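You operate a simulated robot arm through the tools that you are given. There is no shell and no other tool.

The job below is to be done with a simulated robot arm. You get a single attempt, and the scene is never put back.

Task
Wash the two brushes on the drainer and rack them at X25.
Fine: under the tap till no paint is left; turn the tap off.

The check looks at the end state, three seconds after you hand in, the way a careful person would. Anything else that was tipped, shoved, dropped, spilled or broken makes it a failure.

Robot
A 6-joint arm with a two-finger gripper, fixed in place. Base frame: the origin is on the floor under the middle of its stand, x ahead of it, y to its left, z up; the work surface is at about z = 900. Readings come in mm, degrees, newtons and seconds.
It reaches about 1572 mm from its shoulder. Its first joint turns from -166.0 to 166.0 degrees. Payload 2.45 kg.
The tool frame sits at the grasp point between the pads (the TCP): z along the fingers, y along the line on which they close. The tips reach 20 mm beyond it. The gripper opens to 140 mm; its body begins 168 mm behind the TCP.
Orientation is that of the tool frame in the base frame, as a unit quaternion [w, x, y, z]. With the fingers straight down and closing along the base's y, the tool's x points along the base's -x, its y along +y and its z along -z.

Tools
- The arm moves only by the tool move_arm. Its argument "steps" is a list of rows, each a list of 7 numbers: the shift along the base's x, y, z in units of 50 mm (1.0 is 50 mm), then the turn, a rotation vector about the base's x, y, z in units of 4 degrees (1.0 is 4 degrees), then the finger opening in mm, from 0 to 140. In form: [[dx, dy, dz, rx, ry, rz, gripper], ...]. A call has 1 to 20 rows; each row shifts and turns the commanded pose from where the row before left it. A call with a number of a shift or a turn outside -1 to 1 is refused whole. Each row takes 0.2 s and may step no farther than 50 mm and 8.6 degrees from the row before; otherwise, or with a gripper value out of range, the whole call is refused. Where a pose cannot be reached the arm comes as near as it can. A force on the tool above 50 N (or 10 N above the force at the start of the call, whichever is more), or a blocked arm, ends the call early, and 0.2 s more pass. The fingers move at their own pace (about 45 mm/s each) and stop on an object; they squeeze with about 40 N. The grip force told is the motor's: it shows also when the fingers shut on nothing. Time passes only in rows, and 0.2 s behind the last, so rows that do not move let the fingers close. The reply holds the time, the measured pose of the TCP, the force on the tool along the base axes, the opening and the grip force, in the units named above and with some noise, with the torque about the TCP (base axes, N m) and any sound that the robot's microphone picked up.
- Cameras (640 x 400 px; columns grow to the right, rows downward): "scene" is fixed at [49, 650, 1622.3]; the picture's right is [0.35, 0.94, 0.00], its down [-0.77, 0.29, -0.57] and it looks along [-0.53, 0.20, 0.82] (base axes); focal length 214 px, centre (320, 200). "wrist" rides on the gripper at [78, 11, -209] in the tool frame; the picture's right is [-0.14, 0.99, 0.00], its down [-0.92, -0.13, -0.37] and it looks along [-0.37, -0.05, 0.93] (tool axes); focal length 280 px, centre (320, 200). There is no depth. A picture from a camera that has moved, and an enlarged one, comes with that camera's place and axes in the base frame and with its lens.
- snapshot(camera): a new picture of that camera. No time passes.
- zoom(camera, box): a new picture of the part [left, top, right, bottom] of that camera's present view, enlarged. No time passes.
- sign_off(): hands the job in; it is judged then, once.

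Places have to be worked out from the pictures, the camera data and where the tool is seen. Open the gripper and draw the arm clear of the work before you hand the job in, unless the task says otherwise.

The tools are called after ">>>" by a JSON object that holds its "method" and its "body". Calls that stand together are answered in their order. move_arm: Moves the arm, as the interface text tells. Its arguments: {"type":"object","properties":{"steps":{"type":"array","items":{"type":"array","items":{"type":"number"}}}},"required":["steps"]} The other tools are called the same way: snapshot (camera) takes a picture; zoom (camera, box) takes an enlarged picture of a part of a camera's view; sign_off () hands the job in.

At the start:

```text
time: 0.0
position: [509.8, 244.8, 1444.4]
ee_rot: [0.0, -0.001, 1.0, 0.0]
force: [0.5, 0.3, -0.6]
wrist_torque: [-0.02, 0.0, 0.01]
gripper_width: 139.8
gripper_force: 0.1
```

scene: 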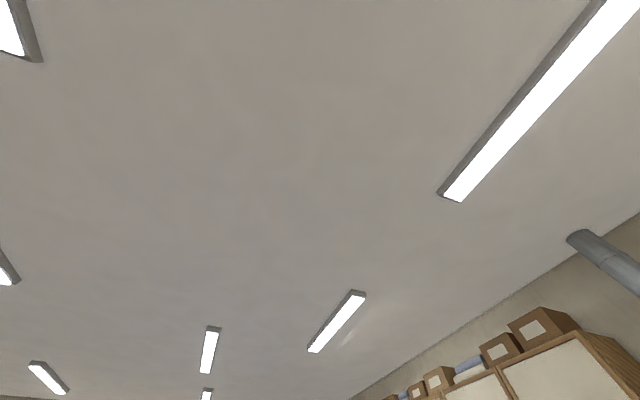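
wrist: 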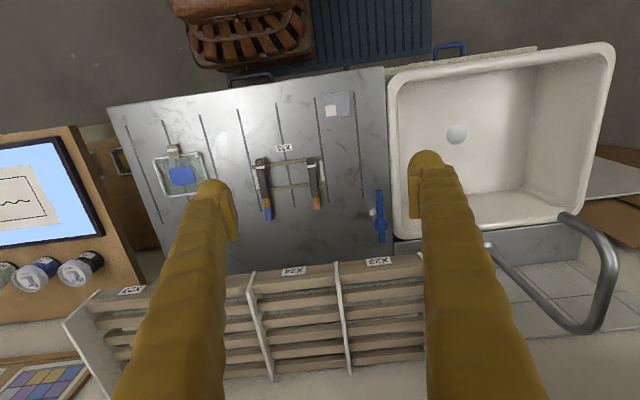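

The scene camera looks at the ceiling, so only the wrist camera is useful. I'll take a fresh wrist picture and enlarge parts of it.

>>> {"method": "snapshot", "body": {"camera": "wrist"}}

>>> {"method": "zoom", "body": {"camera": "wrist", "box": [220, 80, 400, 220]}}

>>> {"method": "zoom", "body": {"camera": "wrist", "box": [60, 240, 460, 400]}}

>>> {"method": "zoom", "body": {"camera": "wrist", "box": [360, 20, 640, 360]}}

```text
taken
camera wrist: at [432.2, 258.0, 1653.4], right [0.14, 0.99, 0.0], down [0.92, -0.13, 0.37], along [0.37, -0.05, -0.93], focal length 280 px, centre (320, 200)
```

wrist: 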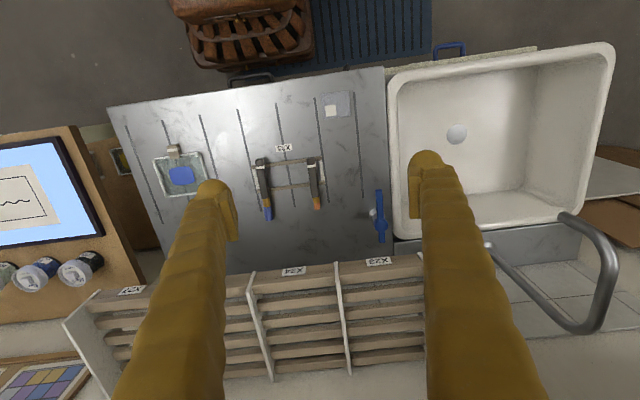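

```text
2.86 times, centred on (310, 150) of wrist
camera zoom: at [432.2, 258.0, 1653.4], right [0.14, 0.99, 0.0], down [0.92, -0.13, 0.37], along [0.37, -0.05, -0.93], focal length 801 px, centre (349, 343)
```

zoom: 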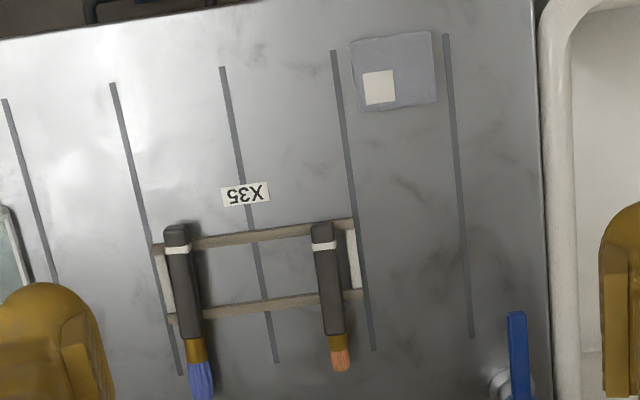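

```text
1.60 times, centred on (260, 320) of wrist
camera zoom: at [432.2, 258.0, 1653.4], right [0.14, 0.99, 0.0], down [0.92, -0.13, 0.37], along [0.37, -0.05, -0.93], focal length 449 px, centre (416, 8)
```

zoom: 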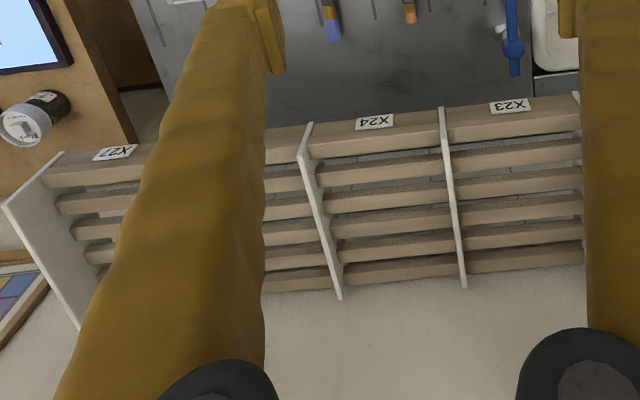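

```text
1.18 times, centred on (500, 190) of wrist
camera zoom: at [432.2, 258.0, 1653.4], right [0.14, 0.99, 0.0], down [0.92, -0.13, 0.37], along [0.37, -0.05, -0.93], focal length 330 px, centre (108, 212)
```

zoom: 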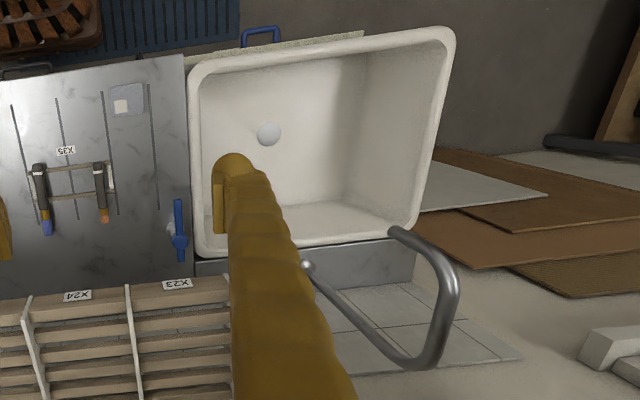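

The drainer's label reads X35, and the rack bays show X27, one hidden behind the finger, then X24 and X23. I'll shift sideways at the same height to see the hidden bay and the rest of the bench.

>>> {"method": "move_arm", "body": {"steps": [[0, -1, 0, 0, 0, 0, 140], [0, -1, 0, 0, 0, 0, 140], [0, -1, 0, 0, 0, 0, 140], [0, -1, 0, 0, 0, 0, 140], [0, 0, 0, 0, 0, 0, 140]]}}

>>> {"method": "snapshot", "body": {"camera": "wrist"}}

>>> {"method": "zoom", "body": {"camera": "wrist", "box": [210, 180, 420, 340]}}

```text
time: 1.2
position: [509.8, 44.3, 1445.6]
ee_rot: [0.0, -0.001, 1.0, -0.001]
force: [-0.1, 0.6, -0.3]
wrist_torque: [-0.03, -0.01, -0.02]
gripper_width: 140.0
gripper_force: 0.1
```

```text
taken
camera wrist: at [431.9, 57.1, 1654.3], right [0.14, 0.99, 0.0], down [0.92, -0.13, 0.37], along [0.37, -0.05, -0.93], focal length 280 px, centre (320, 200)
```

wrist: 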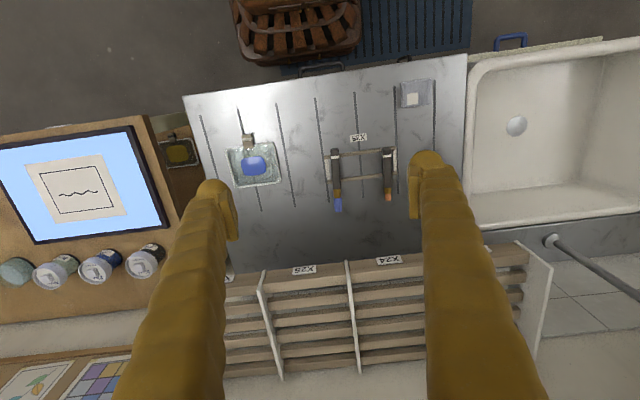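

```text
2.50 times, centred on (315, 260) of wrist
camera zoom: at [431.9, 57.1, 1654.3], right [0.14, 0.99, 0.0], down [0.92, -0.13, 0.37], along [0.37, -0.05, -0.93], focal length 701 px, centre (332, 50)
```

zoom: 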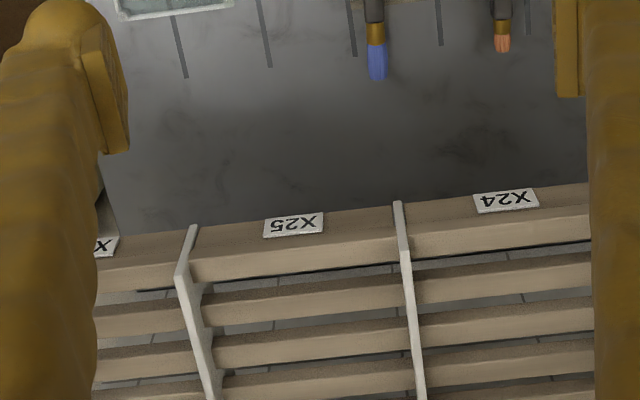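

X25 is clearly visible now: by triangulation its bay spans about y −115 to 70, with the front edge at x≈780, z≈1157 and the slats running back to x≈1040. Next I move left to look at the tap and sink.

>>> {"method": "move_arm", "body": {"steps": [[0, 1, 0, 0, 0, 0, 140], [0, 1, 0, 0, 0, 0, 140], [0, 1, 0, 0, 0, 0, 140], [0, 1, 0, 0, 0, 0, 140], [0, 1, 0, 0, 0, 0, 140], [0, 1, 0, 0, 0, 0, 140], [0, 1, 0, 0, 0, 0, 140], [0, 1, 0, 0, 0, 0, 140], [0, 0, 0, 0, 0, 0, 140]]}}

>>> {"method": "snapshot", "body": {"camera": "wrist"}}

>>> {"method": "zoom", "body": {"camera": "wrist", "box": [200, 100, 480, 320]}}

```text
time: 3.2
position: [508.8, 446.1, 1444.1]
ee_rot: [0.0, 0.001, 1.0, 0.0]
force: [0.1, -0.2, -0.5]
wrist_torque: [0.02, -0.01, -0.01]
gripper_width: 140.1
gripper_force: 0.0
```

```text
taken
camera wrist: at [431.0, 457.7, 1652.3], right [0.14, 0.99, 0.0], down [0.92, -0.13, 0.37], along [0.37, -0.05, -0.93], focal length 280 px, centre (320, 200)
```

wrist: 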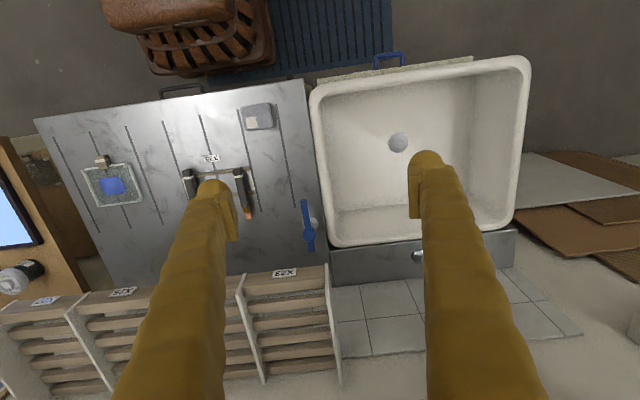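

```text
1.82 times, centred on (340, 210) of wrist
camera zoom: at [431.0, 457.7, 1652.3], right [0.14, 0.99, 0.0], down [0.92, -0.13, 0.37], along [0.37, -0.05, -0.93], focal length 510 px, centre (284, 182)
```

zoom: 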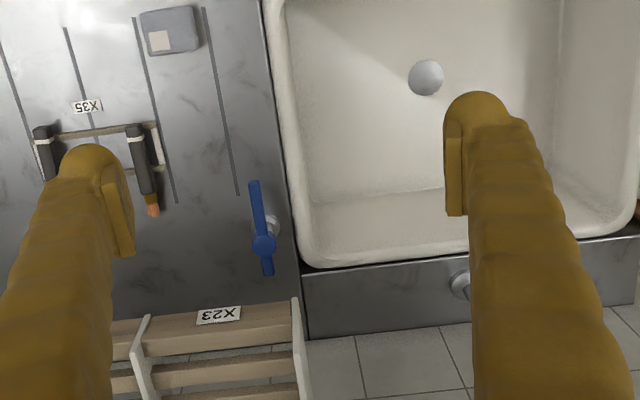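

The blue lever pivots near (808, 376, 960). The right finger hides the spout, so I move further left to look at it.

>>> {"method": "move_arm", "body": {"steps": [[0, 1, 0, 0, 0, 0, 140], [0, 1, 0, 0, 0, 0, 140], [0, 1, 0, 0, 0, 0, 140], [0, 1, 0, 0, 0, 0, 140], [0, 1, 0, 0, 0, 0, 140], [0, 0, 0, 0, 0, 0, 140]]}}

>>> {"method": "snapshot", "body": {"camera": "wrist"}}

>>> {"method": "zoom", "body": {"camera": "wrist", "box": [220, 100, 430, 320]}}

```text
time: 4.6
position: [510.7, 696.8, 1443.3]
ee_rot: [0.0, 0.0, 1.0, 0.001]
force: [0.0, 0.4, 0.1]
wrist_torque: [0.08, 0.0, 0.02]
gripper_width: 140.0
gripper_force: 0.0
```

```text
taken
camera wrist: at [432.5, 708.6, 1652.5], right [0.14, 0.99, 0.0], down [0.92, -0.13, 0.37], along [0.37, -0.05, -0.93], focal length 280 px, centre (320, 200)
```

wrist: 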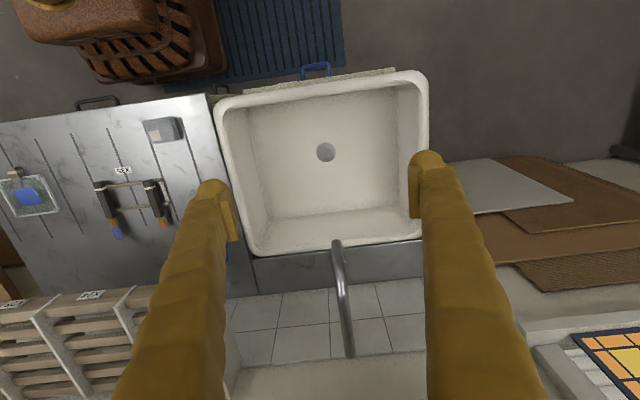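

```text
1.82 times, centred on (325, 210) of wrist
camera zoom: at [432.5, 708.6, 1652.5], right [0.14, 0.99, 0.0], down [0.92, -0.13, 0.37], along [0.37, -0.05, -0.93], focal length 510 px, centre (311, 182)
```

zoom: 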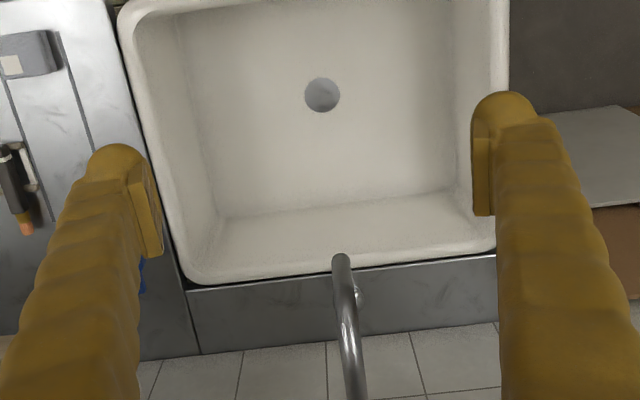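

The spout is a gooseneck with its outlet around (726, 703, 1167), over the sink, and its riser is at about x≈935. Now I go back and drop lower over the brushes for a close look.

>>> {"method": "move_arm", "body": {"steps": [[0, -1, 0, 0, 0, 0, 140], [0, -1, 0, 0, 0, 0, 140], [0, -1, 0, 0, 0, 0, 140], [0, -1, 0, 0, 0, 0, 140], [0, -1, 0, 0, 0, 0, 140], [0, -1, -0.5, 0, 0, 0, 140], [0, -1, -0.5, 0, 0, 0, 140], [0, -1, -0.5, 0, 0, 0, 140], [0, -1, -0.5, 0, 0, 0, 140], [0, -1, -0.5, 0, 0, 0, 140], [0, -1, -0.5, 0, 0, 0, 140], [0, 0, -1, 0, 0, 0, 140], [0, 0, -1, 0, 0, 0, 140], [0, 0, -1, 0, 0, 0, 140], [0, 0, 0, 0, 0, 0, 140]]}}

>>> {"method": "snapshot", "body": {"camera": "wrist"}}

>>> {"method": "zoom", "body": {"camera": "wrist", "box": [230, 100, 430, 260]}}

```text
refused: row 6 steps farther than a row can; nothing moved
```

```text
taken
camera wrist: at [432.5, 708.6, 1652.5], right [0.14, 0.99, 0.0], down [0.92, -0.13, 0.37], along [0.37, -0.05, -0.93], focal length 280 px, centre (320, 200)
```

wrist: 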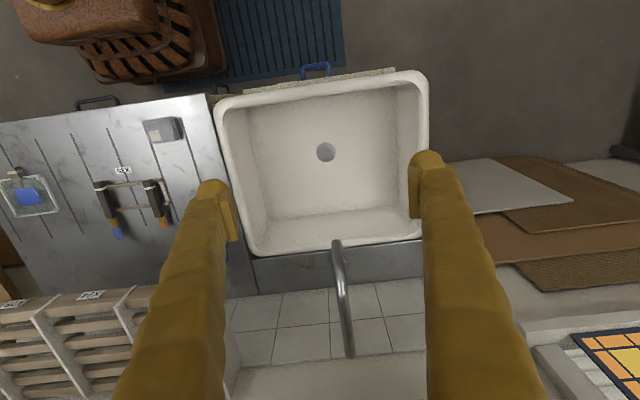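

```text
2.50 times, centred on (330, 180) of wrist
camera zoom: at [432.5, 708.6, 1652.5], right [0.14, 0.99, 0.0], down [0.92, -0.13, 0.37], along [0.37, -0.05, -0.93], focal length 701 px, centre (295, 250)
```

zoom: 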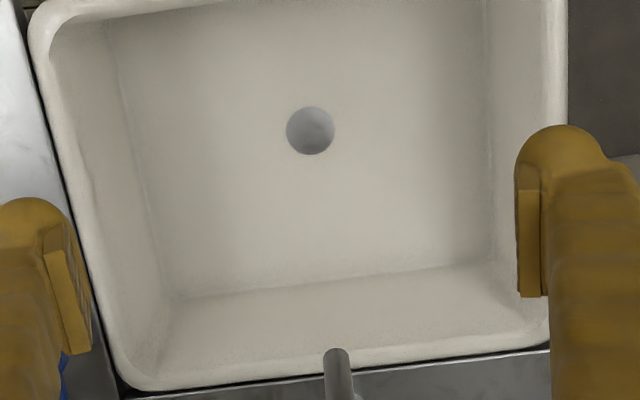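

The call was refused because the diagonal rows were longer than 50 mm. I'll send it again with smaller diagonal components.

>>> {"method": "move_arm", "body": {"steps": [[0, -1, 0, 0, 0, 0, 140], [0, -1, 0, 0, 0, 0, 140], [0, -1, 0, 0, 0, 0, 140], [0, -1, 0, 0, 0, 0, 140], [0, -1, 0, 0, 0, 0, 140], [0, -0.8, -0.5, 0, 0, 0, 140], [0, -0.8, -0.5, 0, 0, 0, 140], [0, -0.8, -0.5, 0, 0, 0, 140], [0, -0.8, -0.5, 0, 0, 0, 140], [0, -0.8, -0.5, 0, 0, 0, 140], [0, -0.8, -0.5, 0, 0, 0, 140], [0, -0.8, -0.5, 0, 0, 0, 140], [0, -0.5, -0.5, 0, 0, 0, 140], [0, 0, -1, 0, 0, 0, 140], [0, 0, -1, 0, 0, 0, 140], [0, 0, 0, 0, 0, 0, 140]]}}

>>> {"method": "snapshot", "body": {"camera": "wrist"}}

>>> {"method": "zoom", "body": {"camera": "wrist", "box": [230, 100, 430, 260]}}

```text
time: 8.0
position: [510.1, 138.1, 1142.8]
ee_rot: [0.0, 0.0, 1.0, 0.0]
force: [0.5, 0.1, 0.1]
wrist_torque: [0.01, -0.02, 0.02]
gripper_width: 140.1
gripper_force: 0.1
```

```text
taken
camera wrist: at [432.2, 150.5, 1352.2], right [0.14, 0.99, 0.0], down [0.92, -0.13, 0.37], along [0.37, -0.05, -0.93], focal length 280 px, centre (320, 200)
```

wrist: 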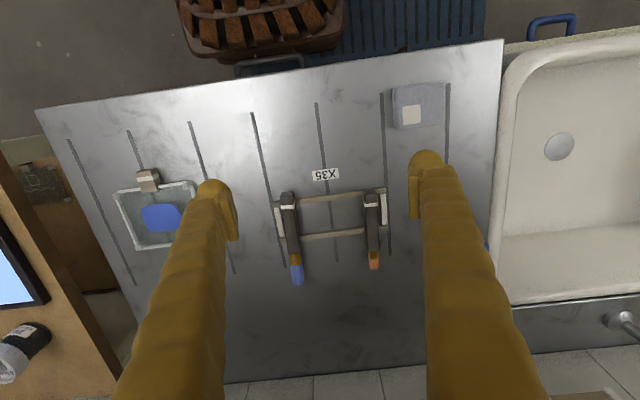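

```text
2.50 times, centred on (330, 180) of wrist
camera zoom: at [432.2, 150.5, 1352.2], right [0.14, 0.99, 0.0], down [0.92, -0.13, 0.37], along [0.37, -0.05, -0.93], focal length 701 px, centre (295, 250)
```

zoom: 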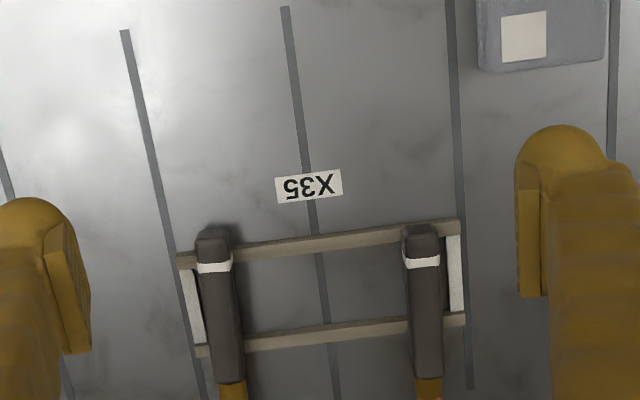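

Both brushes lie on a small X35 stand along x, with handle ends near x≈590, bristles near x≈755 and y≈70 and 210, around z≈920. Now I look closely at the blue lever.

>>> {"method": "move_arm", "body": {"steps": [[0, 1, 0, 0, 0, 0, 140], [0, 1, 0, 0, 0, 0, 140], [0, 1, 0, 0, 0, 0, 140], [0, 1, 0, 0, 0, 0, 140], [0, 1, 0, 0, 0, 0, 140], [0, 0, 0, 0, 0, 0, 140]]}}

>>> {"method": "snapshot", "body": {"camera": "wrist"}}

>>> {"method": "zoom", "body": {"camera": "wrist", "box": [230, 220, 430, 380]}}

```text
time: 9.4
position: [510.1, 391.0, 1144.7]
ee_rot: [0.0, -0.001, 1.0, 0.0]
force: [-0.1, -0.5, 0.7]
wrist_torque: [0.0, -0.02, -0.02]
gripper_width: 140.1
gripper_force: 0.0
```

```text
taken
camera wrist: at [431.9, 404.2, 1353.0], right [0.14, 0.99, 0.0], down [0.92, -0.13, 0.37], along [0.37, -0.05, -0.93], focal length 280 px, centre (320, 200)
```

wrist: 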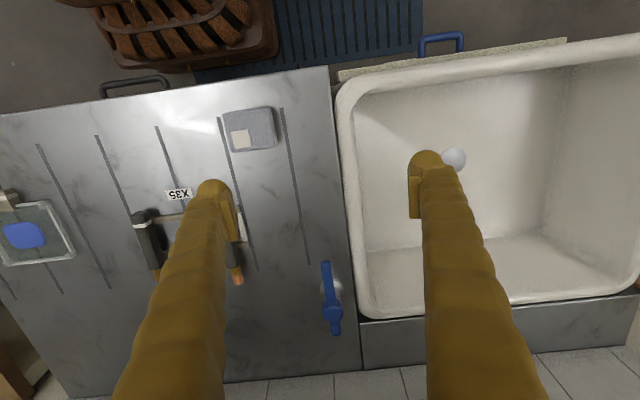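

```text
2.50 times, centred on (330, 300) of wrist
camera zoom: at [431.9, 404.2, 1353.0], right [0.14, 0.99, 0.0], down [0.92, -0.13, 0.37], along [0.37, -0.05, -0.93], focal length 701 px, centre (295, -50)
```

zoom: 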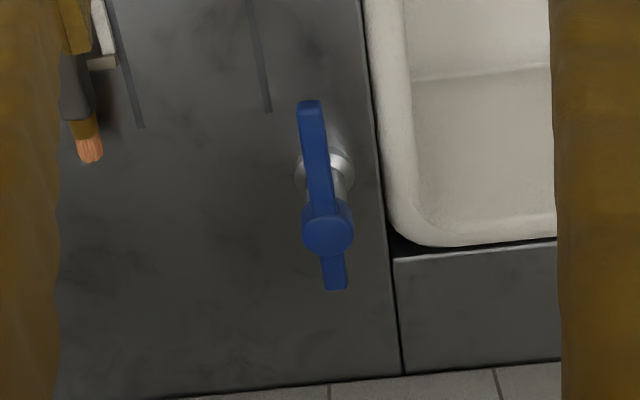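

The lever is a vertical stem at (802, 376) with the bar on top at about z≈965, its long arm pointing at −x to x≈691 and the short arm at +x. I rise and go look at bay X25 from above.

>>> {"method": "move_arm", "body": {"steps": [[0, 0, 1, 0, 0, 0, 140], [0, 0, 1, 0, 0, 0, 140], [0, 0, 1, 0, 0, 0, 140], [0, 0, 1, 0, 0, 0, 140], [0, -1, 0, 0, 0, 0, 140], [0, -1, 0, 0, 0, 0, 140], [0, -1, 0, 0, 0, 0, 140], [0, -1, 0, 0, 0, 0, 140], [0, -1, 0, 0, 0, 0, 140], [0.6, -0.8, 0, 0, 0, 0, 140], [0.6, -0.8, 0, 0, 0, 0, 140], [0.6, -0.8, 0, 0, 0, 0, 140], [0.6, -0.8, 0, 0, 0, 0, 140], [0.6, 0, 0, 0, 0, 0, 140], [0.6, 0, 0, 0, 0, 0, 140], [0, 0, 0, 0, 0, 0, 140]]}}

>>> {"method": "snapshot", "body": {"camera": "wrist"}}

>>> {"method": "zoom", "body": {"camera": "wrist", "box": [220, 180, 440, 380]}}

```text
time: 12.8
position: [689.7, -19.2, 1345.1]
ee_rot: [0.001, 0.001, 1.0, -0.001]
force: [0.0, 0.5, 0.6]
wrist_torque: [0.02, -0.03, -0.04]
gripper_width: 140.0
gripper_force: 0.0
```

```text
taken
camera wrist: at [611.2, -5.6, 1554.2], right [0.14, 0.99, 0.0], down [0.92, -0.13, 0.37], along [0.37, -0.05, -0.93], focal length 280 px, centre (320, 200)
```

wrist: 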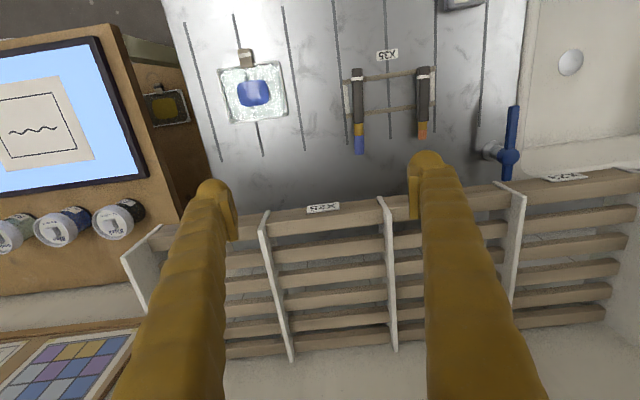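

```text
2.00 times, centred on (330, 280) of wrist
camera zoom: at [611.2, -5.6, 1554.2], right [0.14, 0.99, 0.0], down [0.92, -0.13, 0.37], along [0.37, -0.05, -0.93], focal length 561 px, centre (300, 40)
```

zoom: 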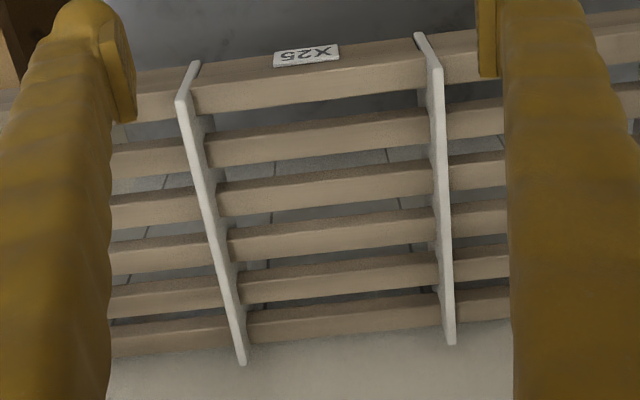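

From this view the X25 label is on the front face of the front slat; slat tops come out near z≈1185 at the front, rising a little toward the back. I'll back off and pitch the gripper forward about 50° to see the rack from the side and judge its true heights.

>>> {"method": "move_arm", "body": {"steps": [[-0.3, 0, 0, 0, -1, 0, 140], [-0.3, 0, 0, 0, -1, 0, 140], [-0.3, 0, 0, 0, -1, 0, 140], [-0.3, 0, 0, 0, -1, 0, 140], [-0.3, 0, -0.2, 0, -1, 0, 140], [-0.3, 0, -0.2, 0, -1, 0, 140], [-0.3, 0, -0.2, 0, -1, 0, 140], [-0.3, 0, -0.2, 0, -1, 0, 140], [-0.3, 0, -0.2, 0, -1, 0, 140], [-0.3, 0, -0.2, 0, -1, 0, 140], [-0.3, 0, -0.2, 0, -1, 0, 140], [-0.3, 0, -0.2, 0, -1, 0, 140], [-0.3, 0, -0.2, 0, -1, 0, 140], [0, 0, 0, 0, 0, 0, 140]]}}

>>> {"method": "snapshot", "body": {"camera": "wrist"}}

>>> {"method": "zoom", "body": {"camera": "wrist", "box": [220, 100, 440, 300]}}

```text
time: 15.8
position: [494.4, -21.2, 1255.6]
ee_rot: [0.439, 0.0, 0.899, 0.0]
force: [-0.6, -0.3, 0.0]
wrist_torque: [-0.01, 0.02, 0.03]
gripper_width: 139.7
gripper_force: 0.1
```

```text
taken
camera wrist: at [282.1, -7.9, 1321.7], right [0.08, 0.99, 0.11], down [0.28, -0.13, 0.95], along [0.96, -0.05, -0.28], focal length 280 px, centre (320, 200)
```

wrist: 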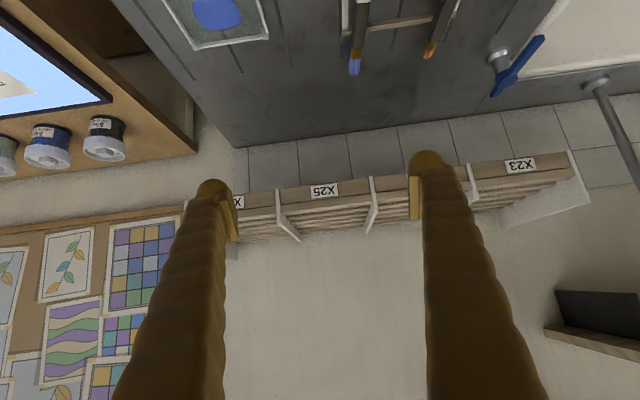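

```text
2.00 times, centred on (330, 200) of wrist
camera zoom: at [282.1, -7.9, 1321.7], right [0.08, 0.99, 0.11], down [0.28, -0.13, 0.95], along [0.96, -0.05, -0.28], focal length 561 px, centre (300, 200)
```

zoom: 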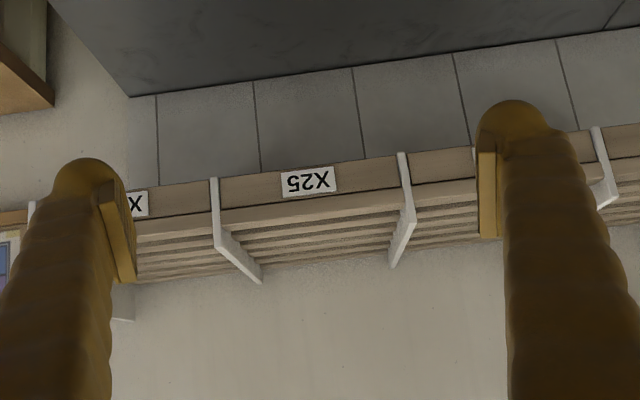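

The rack is a near-horizontal shelf: slat tops are at about z 1183–1197 and the white dividers rise to ~1209. I'll zoom on the brush stand and the tap from this slanted view.

>>> {"method": "zoom", "body": {"camera": "wrist", "box": [320, 0, 480, 100]}}

>>> {"method": "zoom", "body": {"camera": "wrist", "box": [460, 0, 640, 200]}}

```text
4.00 times, centred on (400, 50) of wrist
camera zoom: at [282.1, -7.9, 1321.7], right [0.08, 0.99, 0.11], down [0.28, -0.13, 0.95], along [0.96, -0.05, -0.28], focal length 1122 px, centre (0, 800)
```

zoom: 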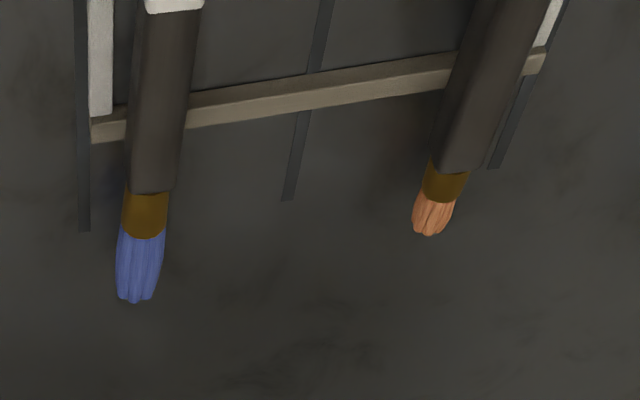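

```text
2.00 times, centred on (550, 100) of wrist
camera zoom: at [282.1, -7.9, 1321.7], right [0.08, 0.99, 0.11], down [0.28, -0.13, 0.95], along [0.96, -0.05, -0.28], focal length 561 px, centre (-140, 400)
```

zoom: 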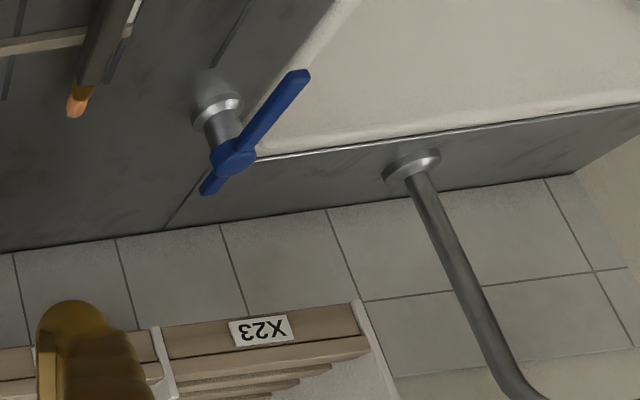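

The lever is a horizontal bar on a vertical stem, and the stand's side bars sit level with its slats. I'll close the fingers, ease the pitch to about 32° and bring the tip near the lever's free end, on its drainer side, staying clear of the rack front at x≈776.

>>> {"method": "move_arm", "body": {"steps": [[0, 1, 0, 0, 1, 0, 0], [0, 1, 0, 0, 1, 0, 0], [0, 1, 0, 0, 1, 0, 0], [0, 1, 0, 0, 1, 0, 0], [0, 1, 0, 0, 1, 0, 0], [0, 0.9, 0, 0, 0, 0, 0], [0, 0.9, 0, 0, 0, 0, 0], [0.9, 0, 0, 0, 0, 0, 0], [0.9, 0, -0.3, 0, 0, 0, 0], [0.6, 0, -0.7, 0, 0, 0, 0], [0, 0, -0.8, 0, 0, 0, 0], [0, 0, -0.8, 0, 0, 0, 0], [0, 0, -0.6, 0, 0, 0, 0], [0, 0, 0, 0, 0, 0, 0]]}}

>>> {"method": "snapshot", "body": {"camera": "wrist"}}

>>> {"method": "zoom", "body": {"camera": "wrist", "box": [240, 60, 440, 220]}}

```text
time: 18.8
position: [615.5, 322.0, 1093.2]
ee_rot: [0.275, 0.0, 0.961, 0.0]
force: [-0.1, -0.1, 0.2]
wrist_torque: [-0.03, -0.02, -0.02]
gripper_width: 0.1
gripper_force: 29.6
```

```text
taken
camera wrist: at [439.3, 333.9, 1228.9], right [0.12, 0.99, 0.07], down [0.59, -0.13, 0.8], along [0.8, -0.05, -0.59], focal length 280 px, centre (320, 200)
```

wrist: 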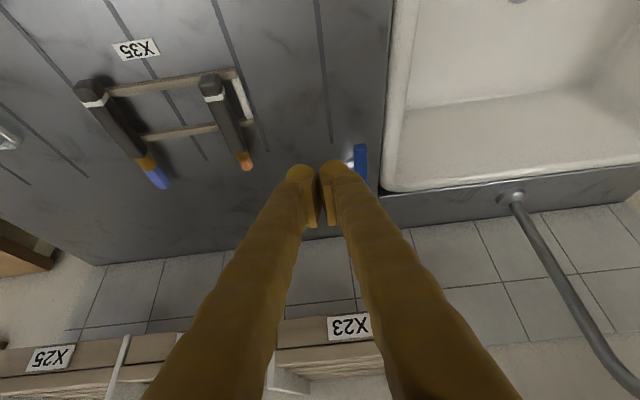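

```text
2.50 times, centred on (340, 140) of wrist
camera zoom: at [439.3, 333.9, 1228.9], right [0.12, 0.99, 0.07], down [0.59, -0.13, 0.8], along [0.8, -0.05, -0.59], focal length 701 px, centre (270, 350)
```

zoom: 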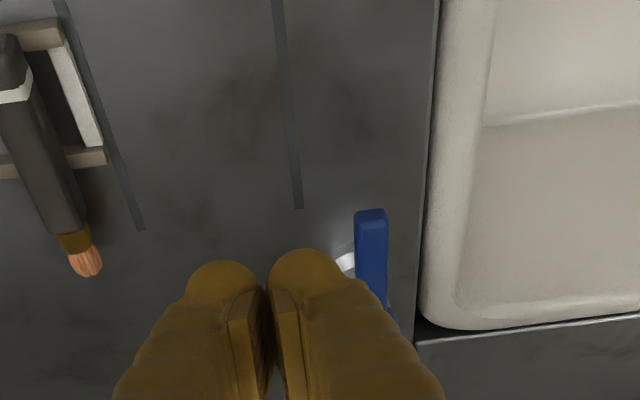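

The closed fingers are each about 27 mm wide, and the lever's free end is at x≈689, y≈376. I lower the tips alongside it, on the drainer side.

>>> {"method": "move_arm", "body": {"steps": [[0.48, 0, -0.65, 0, 0, 0, 0], [0.48, 0, -0.65, 0, 0, 0, 0], [0.48, 0, -0.65, 0, 0, 0, 0], [0.5, 0, -0.65, 0, 0, 0, 0], [0, 0, 0, 0, 0, 0, 0]]}}

>>> {"method": "snapshot", "body": {"camera": "wrist"}}

>>> {"method": "zoom", "body": {"camera": "wrist", "box": [240, 60, 440, 260]}}

```text
time: 20.0
position: [712.0, 319.9, 962.5]
ee_rot: [0.275, 0.0, 0.961, 0.0]
force: [0.4, 0.3, 0.0]
wrist_torque: [0.01, 0.02, 0.0]
gripper_width: 0.2
gripper_force: 29.8
```

```text
taken
camera wrist: at [535.0, 332.3, 1097.7], right [0.12, 0.99, 0.07], down [0.59, -0.13, 0.8], along [0.8, -0.05, -0.59], focal length 280 px, centre (320, 200)
```

wrist: 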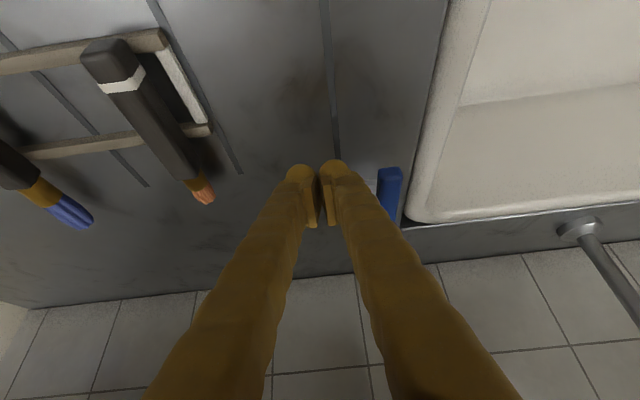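

```text
2.00 times, centred on (340, 160) of wrist
camera zoom: at [535.0, 332.3, 1097.7], right [0.12, 0.99, 0.07], down [0.59, -0.13, 0.8], along [0.8, -0.05, -0.59], focal length 561 px, centre (280, 280)
```

zoom: 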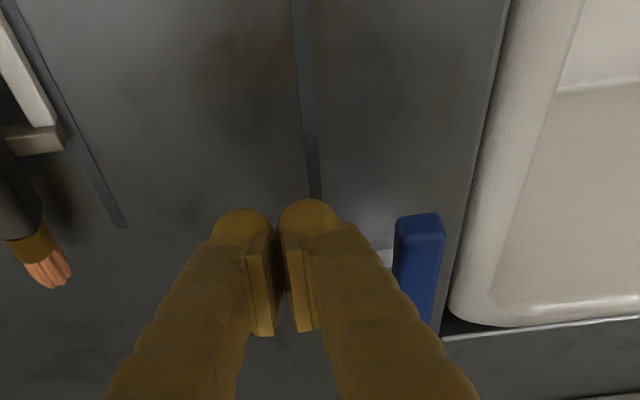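

The fingertips are beside the bar, about 20 mm short of contact, at the right height. I push gently toward the sink (+y) and watch the force.

>>> {"method": "move_arm", "body": {"steps": [[0, 0.2, 0, 0, 0, 0, 0], [0, 0.2, 0, 0, 0, 0, 0], [0, 0.16, 0, 0, 0, 0, 0], [0, 0.16, 0, 0, 0, 0, 0], [0, 0.16, 0, 0, 0, 0, 0]]}}

>>> {"method": "snapshot", "body": {"camera": "wrist"}}

```text
time: 20.8
position: [710.8, 339.6, 962.6]
ee_rot: [0.275, 0.001, 0.961, -0.003]
force: [-1.6, -16.1, 5.9]
wrist_torque: [0.25, 0.12, 0.3]
gripper_width: 0.0
gripper_force: 29.7
stopped in row 3: the force on the tool passed its limit at 68 N (the readings are from after the stop); the commanded pose is now the measured one
```

```text
taken
camera wrist: at [534.6, 353.8, 1099.2], right [0.12, 0.99, 0.07], down [0.59, -0.13, 0.8], along [0.8, -0.06, -0.6], focal length 280 px, centre (320, 200)
```

wrist: 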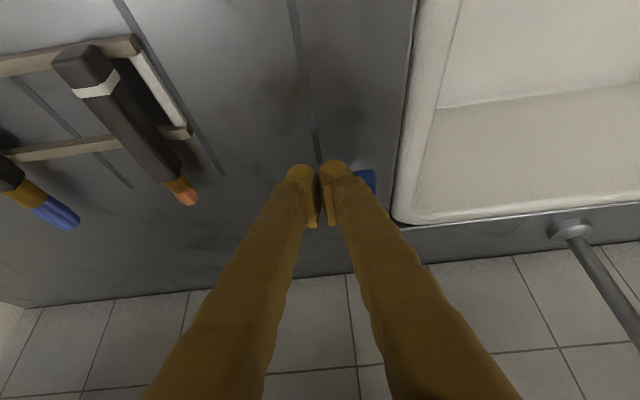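

Contact came at y≈340 and the lever didn't give (force peak 68 N), so it is against a stop in that direction. I back off, hop over the bar, and try from the sink side toward −y.

>>> {"method": "move_arm", "body": {"steps": [[0, -0.24, 0, 0, 0, 0, 0], [0, 0, 0.7, 0, 0, 0, 0], [0, 0, 0.7, 0, 0, 0, 0], [0, 0.9, 0, 0, 0, 0, 0], [0, 0.9, 0, 0, 0, 0, 0], [0, 0.2, 0, 0, 0, 0, 0], [0, 0, -0.7, 0, 0, 0, 0], [0, 0, -0.66, 0, 0, 0, 0], [0, 0, 0, 0, 0, 0, 0]]}}

>>> {"method": "snapshot", "body": {"camera": "wrist"}}

```text
time: 22.8
position: [709.5, 428.5, 965.9]
ee_rot: [0.275, 0.002, 0.961, -0.003]
force: [-0.3, -0.4, -0.6]
wrist_torque: [0.0, 0.02, -0.02]
gripper_width: 0.0
gripper_force: 29.8
```

```text
taken
camera wrist: at [533.6, 442.7, 1100.9], right [0.12, 0.99, 0.07], down [0.59, -0.13, 0.8], along [0.8, -0.06, -0.6], focal length 280 px, centre (320, 200)
```

wrist: 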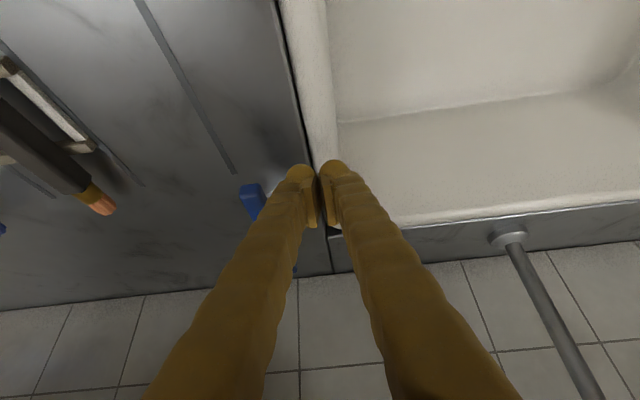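

Now on the sink side of the bar, free of contact. I push in small steps toward −y.

>>> {"method": "move_arm", "body": {"steps": [[0, -0.2, 0, 0, 0, 0, 0], [0, -0.1, 0, 0, 0, 0, 0], [0, -0.1, 0, 0, 0, 0, 0], [0, -0.1, 0, 0, 0, 0, 0], [0, -0.1, 0, 0, 0, 0, 0], [0, -0.1, 0, 0, 0, 0, 0]]}}

>>> {"method": "snapshot", "body": {"camera": "wrist"}}

```text
time: 24.2
position: [710.0, 391.8, 965.9]
ee_rot: [0.275, 0.001, 0.961, -0.003]
force: [-0.1, 0.1, -0.2]
wrist_torque: [-0.01, 0.01, 0.0]
gripper_width: 0.0
gripper_force: 29.2
```

```text
taken
camera wrist: at [534.0, 406.8, 1101.0], right [0.12, 0.99, 0.07], down [0.59, -0.13, 0.8], along [0.8, -0.06, -0.6], focal length 280 px, centre (320, 200)
```

wrist: 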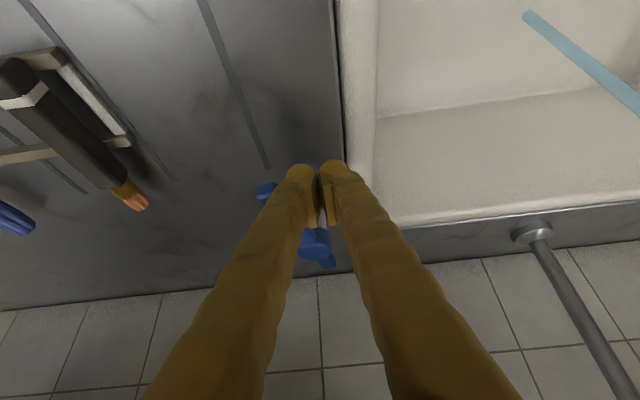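

The lever moved freely and a light-blue water stream is running in the sink. I zoom in on the stream and the lever to see how far it has opened.

>>> {"method": "zoom", "body": {"camera": "wrist", "box": [480, 0, 640, 120]}}

>>> {"method": "zoom", "body": {"camera": "wrist", "box": [240, 140, 400, 280]}}

```text
3.33 times, centred on (560, 60) of wrist
camera zoom: at [534.0, 406.8, 1101.0], right [0.12, 0.99, 0.07], down [0.59, -0.13, 0.8], along [0.8, -0.06, -0.6], focal length 935 px, centre (-480, 667)
```

zoom: 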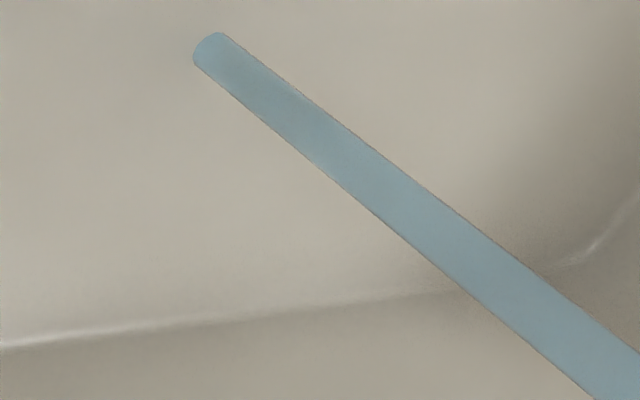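

```text
2.86 times, centred on (320, 210) of wrist
camera zoom: at [534.0, 406.8, 1101.0], right [0.12, 0.99, 0.07], down [0.59, -0.13, 0.8], along [0.8, -0.06, -0.6], focal length 801 px, centre (320, 171)
```

zoom: 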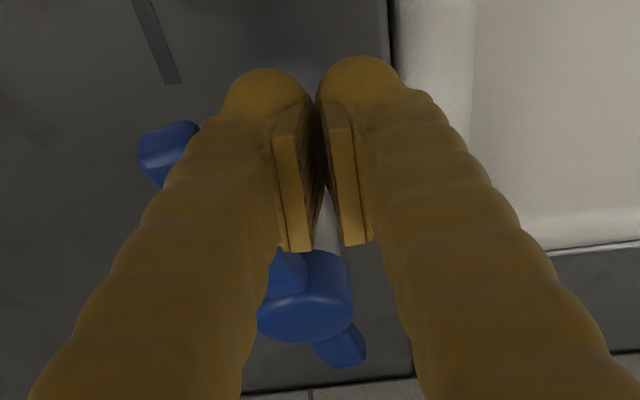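

The stream falls at about (726, 701) to the sink floor at z≈686, with the lever opened by roughly 11°. I back off the lever, rise, turn the gripper upright again and move over brush 2 (orange).

>>> {"method": "move_arm", "body": {"steps": [[0, 0.3, 0, 0, 0, 0, 0], [-0.2, 0, 0.7, 0, 0, 0, 0], [-0.2, 0, 0.7, 0, 0, 0, 0], [-0.5, 0, 0.5, 0, 0, 0, 40], [-0.5, -0.5, 0.5, 0, 0, 0, 80], [-0.3, -0.8, 0, 0, 1, 0, 80], [-0.2, -0.8, 0, 0, 1, 0, 80], [0, -0.8, 0, 0, 1, 0, 80], [0, -0.8, 0, 0, 1, 0, 80], [0, -0.3, 0, 0, 1, 0, 80], [0, 0, 0, 0, 1, 0, 80], [0, 0, 0, 0, 1, 0, 80], [0, 0, 0, 0, 1, 0, 80], [0, 0, 0, 0, 0, 0, 80]]}}

>>> {"method": "snapshot", "body": {"camera": "wrist"}}

```text
time: 27.2
position: [615.5, 207.9, 1085.9]
ee_rot: [-0.001, 0.001, 1.0, -0.003]
force: [-0.1, -0.5, 0.3]
wrist_torque: [0.01, -0.02, 0.0]
gripper_width: 80.1
gripper_force: 0.1
```

```text
taken
camera wrist: at [538.3, 222.5, 1294.9], right [0.14, 0.99, -0.01], down [0.92, -0.13, 0.37], along [0.36, -0.06, -0.93], focal length 280 px, centre (320, 200)
```

wrist: 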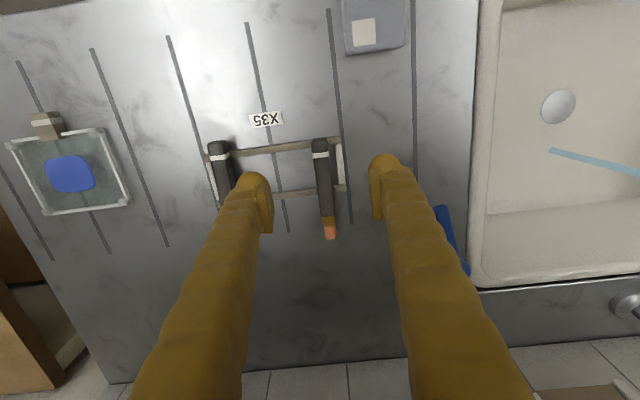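

Water keeps running and the lever stays put. I zoom on brush 2 to fix its position.

>>> {"method": "zoom", "body": {"camera": "wrist", "box": [260, 120, 400, 250]}}

>>> {"method": "zoom", "body": {"camera": "wrist", "box": [420, 180, 500, 300]}}

```text
3.08 times, centred on (330, 185) of wrist
camera zoom: at [538.3, 222.5, 1294.9], right [0.14, 0.99, -0.01], down [0.92, -0.13, 0.37], along [0.36, -0.06, -0.93], focal length 863 px, centre (289, 246)
```

zoom: 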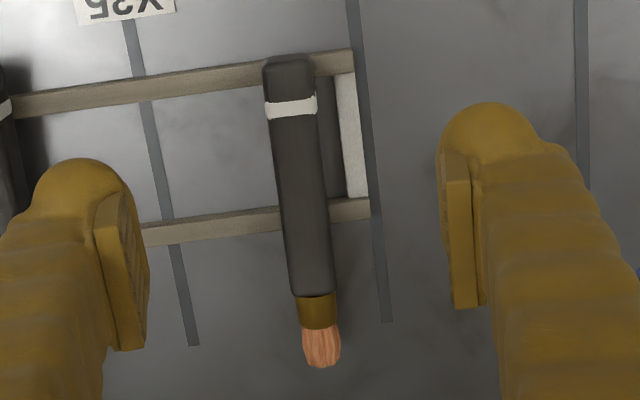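

```text
3.33 times, centred on (460, 240) of wrist
camera zoom: at [538.3, 222.5, 1294.9], right [0.14, 0.99, -0.01], down [0.92, -0.13, 0.37], along [0.36, -0.06, -0.93], focal length 935 px, centre (-147, 67)
```

zoom: 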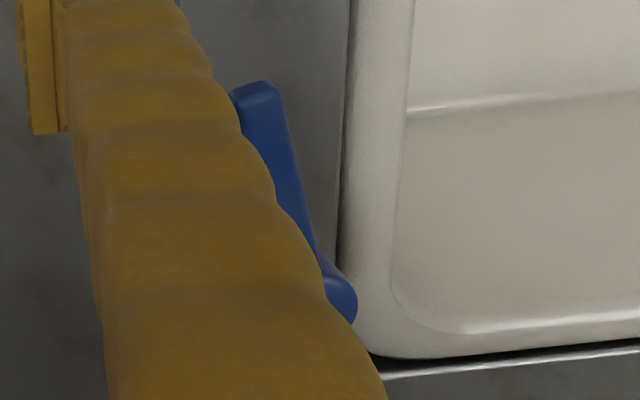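

Brush 2's handle runs from about x 598 to 707 at y≈209 (21 mm wide, top ≈ z 930, slat tops ≈ 910), with the bristle centre near x 735. I lower to just above it first.

>>> {"method": "move_arm", "body": {"steps": [[0.29, 0.02, -0.6, 0, 0, 0, 70], [0, 0, -0.7, 0, 0, 0, 70], [0, 0, -0.7, 0, 0, 0, 70], [0, 0, 0, 0, 0, 0, 70]]}}

>>> {"method": "snapshot", "body": {"camera": "wrist"}}

>>> {"method": "zoom", "body": {"camera": "wrist", "box": [240, 80, 420, 260]}}

```text
time: 28.2
position: [629.5, 207.9, 985.1]
ee_rot: [-0.001, 0.0, 1.0, -0.003]
force: [-0.2, -1.2, -0.5]
wrist_torque: [-0.02, -0.01, 0.0]
gripper_width: 70.3
gripper_force: 0.0
```

```text
taken
camera wrist: at [552.5, 222.2, 1193.9], right [0.14, 0.99, -0.01], down [0.92, -0.13, 0.37], along [0.36, -0.06, -0.93], focal length 280 px, centre (320, 200)
```

wrist: 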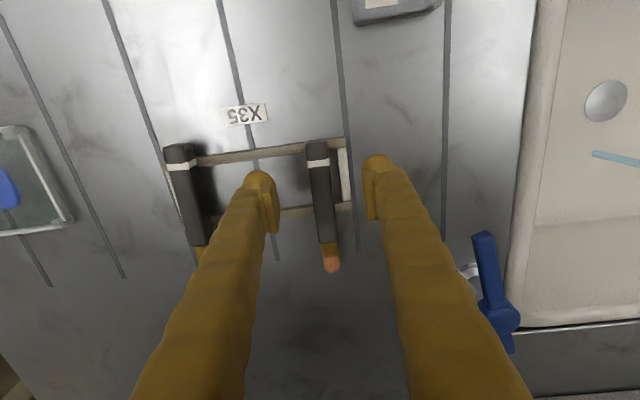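

```text
2.22 times, centred on (330, 170) of wrist
camera zoom: at [552.5, 222.2, 1193.9], right [0.14, 0.99, -0.01], down [0.92, -0.13, 0.37], along [0.36, -0.06, -0.93], focal length 623 px, centre (298, 267)
```

zoom: 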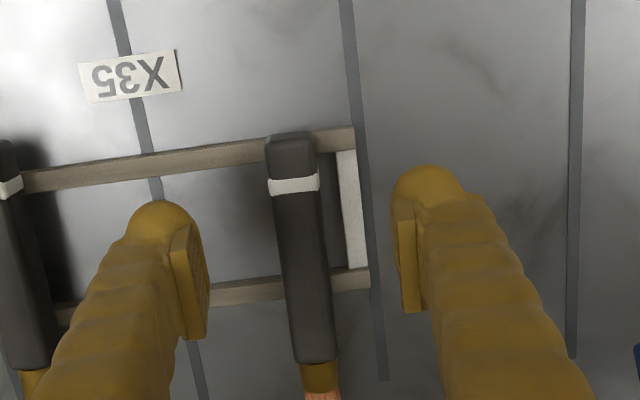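

Fingers straddle the handle, centred within a millimetre or so. I lower to tips ~915 (just above the slat tops) and close.

>>> {"method": "move_arm", "body": {"steps": [[0, 0, -0.4, 0, 0, 0, 70], [0, 0, -0.4, 0, 0, 0, 70], [0, 0, -0.2, 0, 0, 0, 70], [0, 0, 0, 0, 0, 0, 70], [0, 0, 0, 0, 0, 0, 30], [0, 0, 0, 0, 0, 0, 5], [0, 0, 0, 0, 0, 0, 0], [0, 0, 0, 0, 0, 0, 0], [0, 0, 0, 0, 0, 0, 0]]}}

>>> {"method": "snapshot", "body": {"camera": "wrist"}}

```text
time: 30.2
position: [629.9, 209.2, 936.6]
ee_rot: [-0.001, 0.001, 1.0, -0.004]
force: [-0.1, -0.3, 1.0]
wrist_torque: [0.01, 0.05, 0.02]
gripper_width: 20.7
gripper_force: 39.8
```

```text
taken
camera wrist: at [552.2, 223.0, 1143.6], right [0.14, 0.99, -0.01], down [0.92, -0.13, 0.37], along [0.36, -0.06, -0.93], focal length 280 px, centre (320, 200)
```

wrist: 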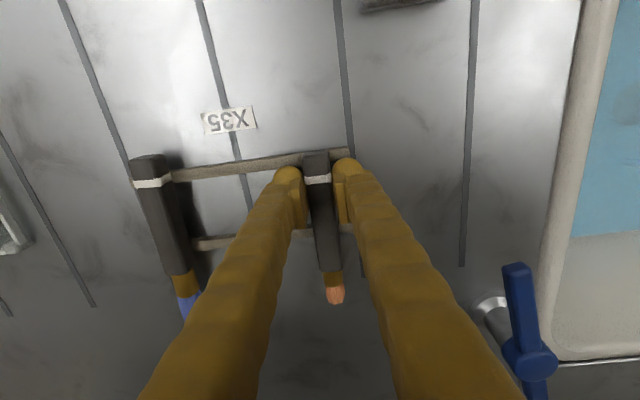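

The brush is gripped (20.7 mm). The sink now shows a blue area that was not there before, so I check whether water is pooling.

>>> {"method": "zoom", "body": {"camera": "wrist", "box": [520, 0, 640, 360]}}

>>> {"method": "snapshot", "body": {"camera": "scene"}}

```text
1.11 times, centred on (580, 180) of wrist
camera zoom: at [552.2, 223.0, 1143.6], right [0.14, 0.99, -0.01], down [0.92, -0.13, 0.37], along [0.36, -0.06, -0.93], focal length 312 px, centre (31, 222)
```

zoom: 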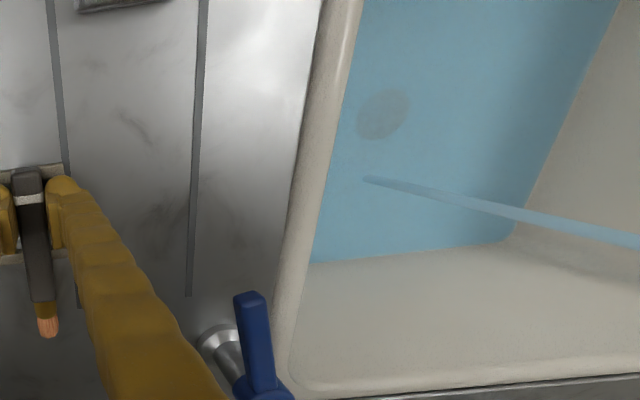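

```text
taken
```

scene: 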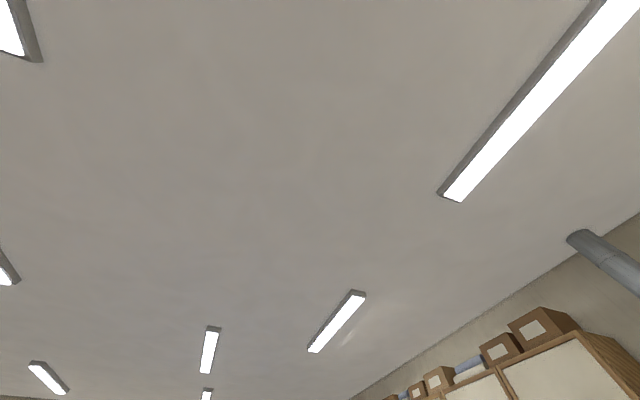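

A shallow pool is forming, so the drain is slow or plugged; I'll watch the level and not dawdle. I lift brush 2 and carry it over the lever height to the stream at (726, 701), with TCP x≈621 so the bristles are under the spout.

>>> {"method": "move_arm", "body": {"steps": [[0, 0, 0.3, 0, 0, 0, 0], [0, 0, 0.9, 0, 0, 0, 0], [0, 0, 1, 0, 0, 0, 0], [-0.02, 0.95, 0, 0, 0, 0, 0], [-0.02, 0.98, 0, 0, 0, 0, 0], [-0.02, 0.98, 0, 0, 0, 0, 0], [-0.02, 0.98, 0, 0, 0, 0, 0], [-0.02, 0.98, 0, 0, 0, 0, 0], [-0.02, 0.98, 0, 0, 0, 0, 0], [-0.02, 0.98, 0, 0, 0, 0, 0], [-0.02, 0.98, 0, 0, 0, 0, 0], [0, 0, 0, 0, 0, 0, 0]]}}

>>> {"method": "snapshot", "body": {"camera": "wrist"}}

```text
time: 32.8
position: [620.3, 600.3, 1046.8]
ee_rot: [-0.001, 0.001, 1.0, -0.003]
force: [1.0, -0.3, 0.3]
wrist_torque: [-0.03, -0.01, 0.02]
gripper_width: 0.0
gripper_force: 29.1
```

```text
taken
camera wrist: at [544.0, 614.4, 1256.2], right [0.14, 0.99, -0.01], down [0.92, -0.13, 0.37], along [0.36, -0.06, -0.93], focal length 280 px, centre (320, 200)
```

wrist: 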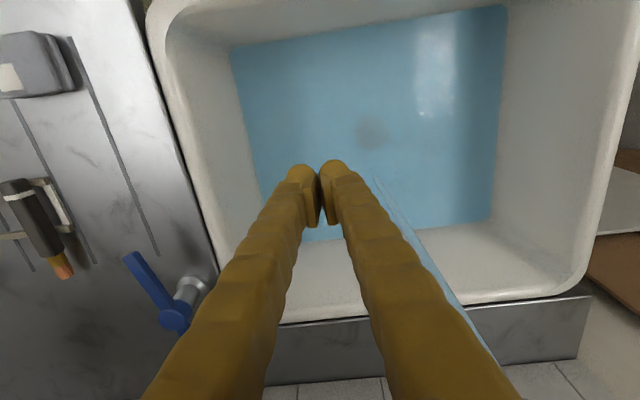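

The brush slipped out when lifted (gripper shut to 0); brush 2 is still on the stand in the picture. I check the water level and the brush before deciding the order.

>>> {"method": "zoom", "body": {"camera": "wrist", "box": [330, 130, 450, 240]}}

>>> {"method": "zoom", "body": {"camera": "wrist", "box": [0, 160, 120, 290]}}

>>> {"method": "zoom", "body": {"camera": "wrist", "box": [140, 0, 640, 330]}}

```text
3.64 times, centred on (390, 185) of wrist
camera zoom: at [544.0, 614.4, 1256.2], right [0.14, 0.99, -0.01], down [0.92, -0.13, 0.37], along [0.36, -0.06, -0.93], focal length 1020 px, centre (66, 254)
```

zoom: 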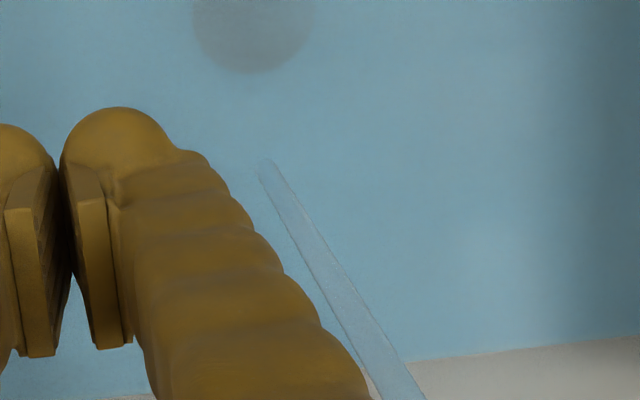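

```text
3.08 times, centred on (60, 225) of wrist
camera zoom: at [544.0, 614.4, 1256.2], right [0.14, 0.99, -0.01], down [0.92, -0.13, 0.37], along [0.36, -0.06, -0.93], focal length 863 px, centre (1120, 123)
```

zoom: 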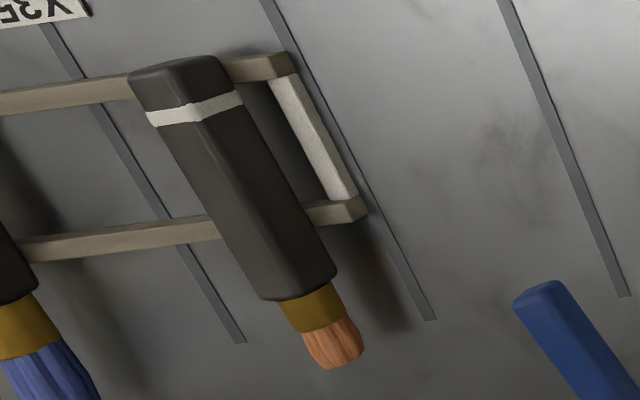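

```text
1.21 times, centred on (390, 165) of wrist
camera zoom: at [544.0, 614.4, 1256.2], right [0.14, 0.99, -0.01], down [0.92, -0.13, 0.37], along [0.36, -0.06, -0.93], focal length 340 px, centre (235, 242)
```

zoom: 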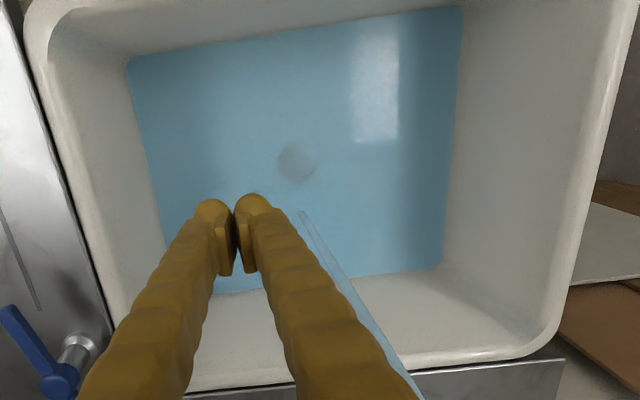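

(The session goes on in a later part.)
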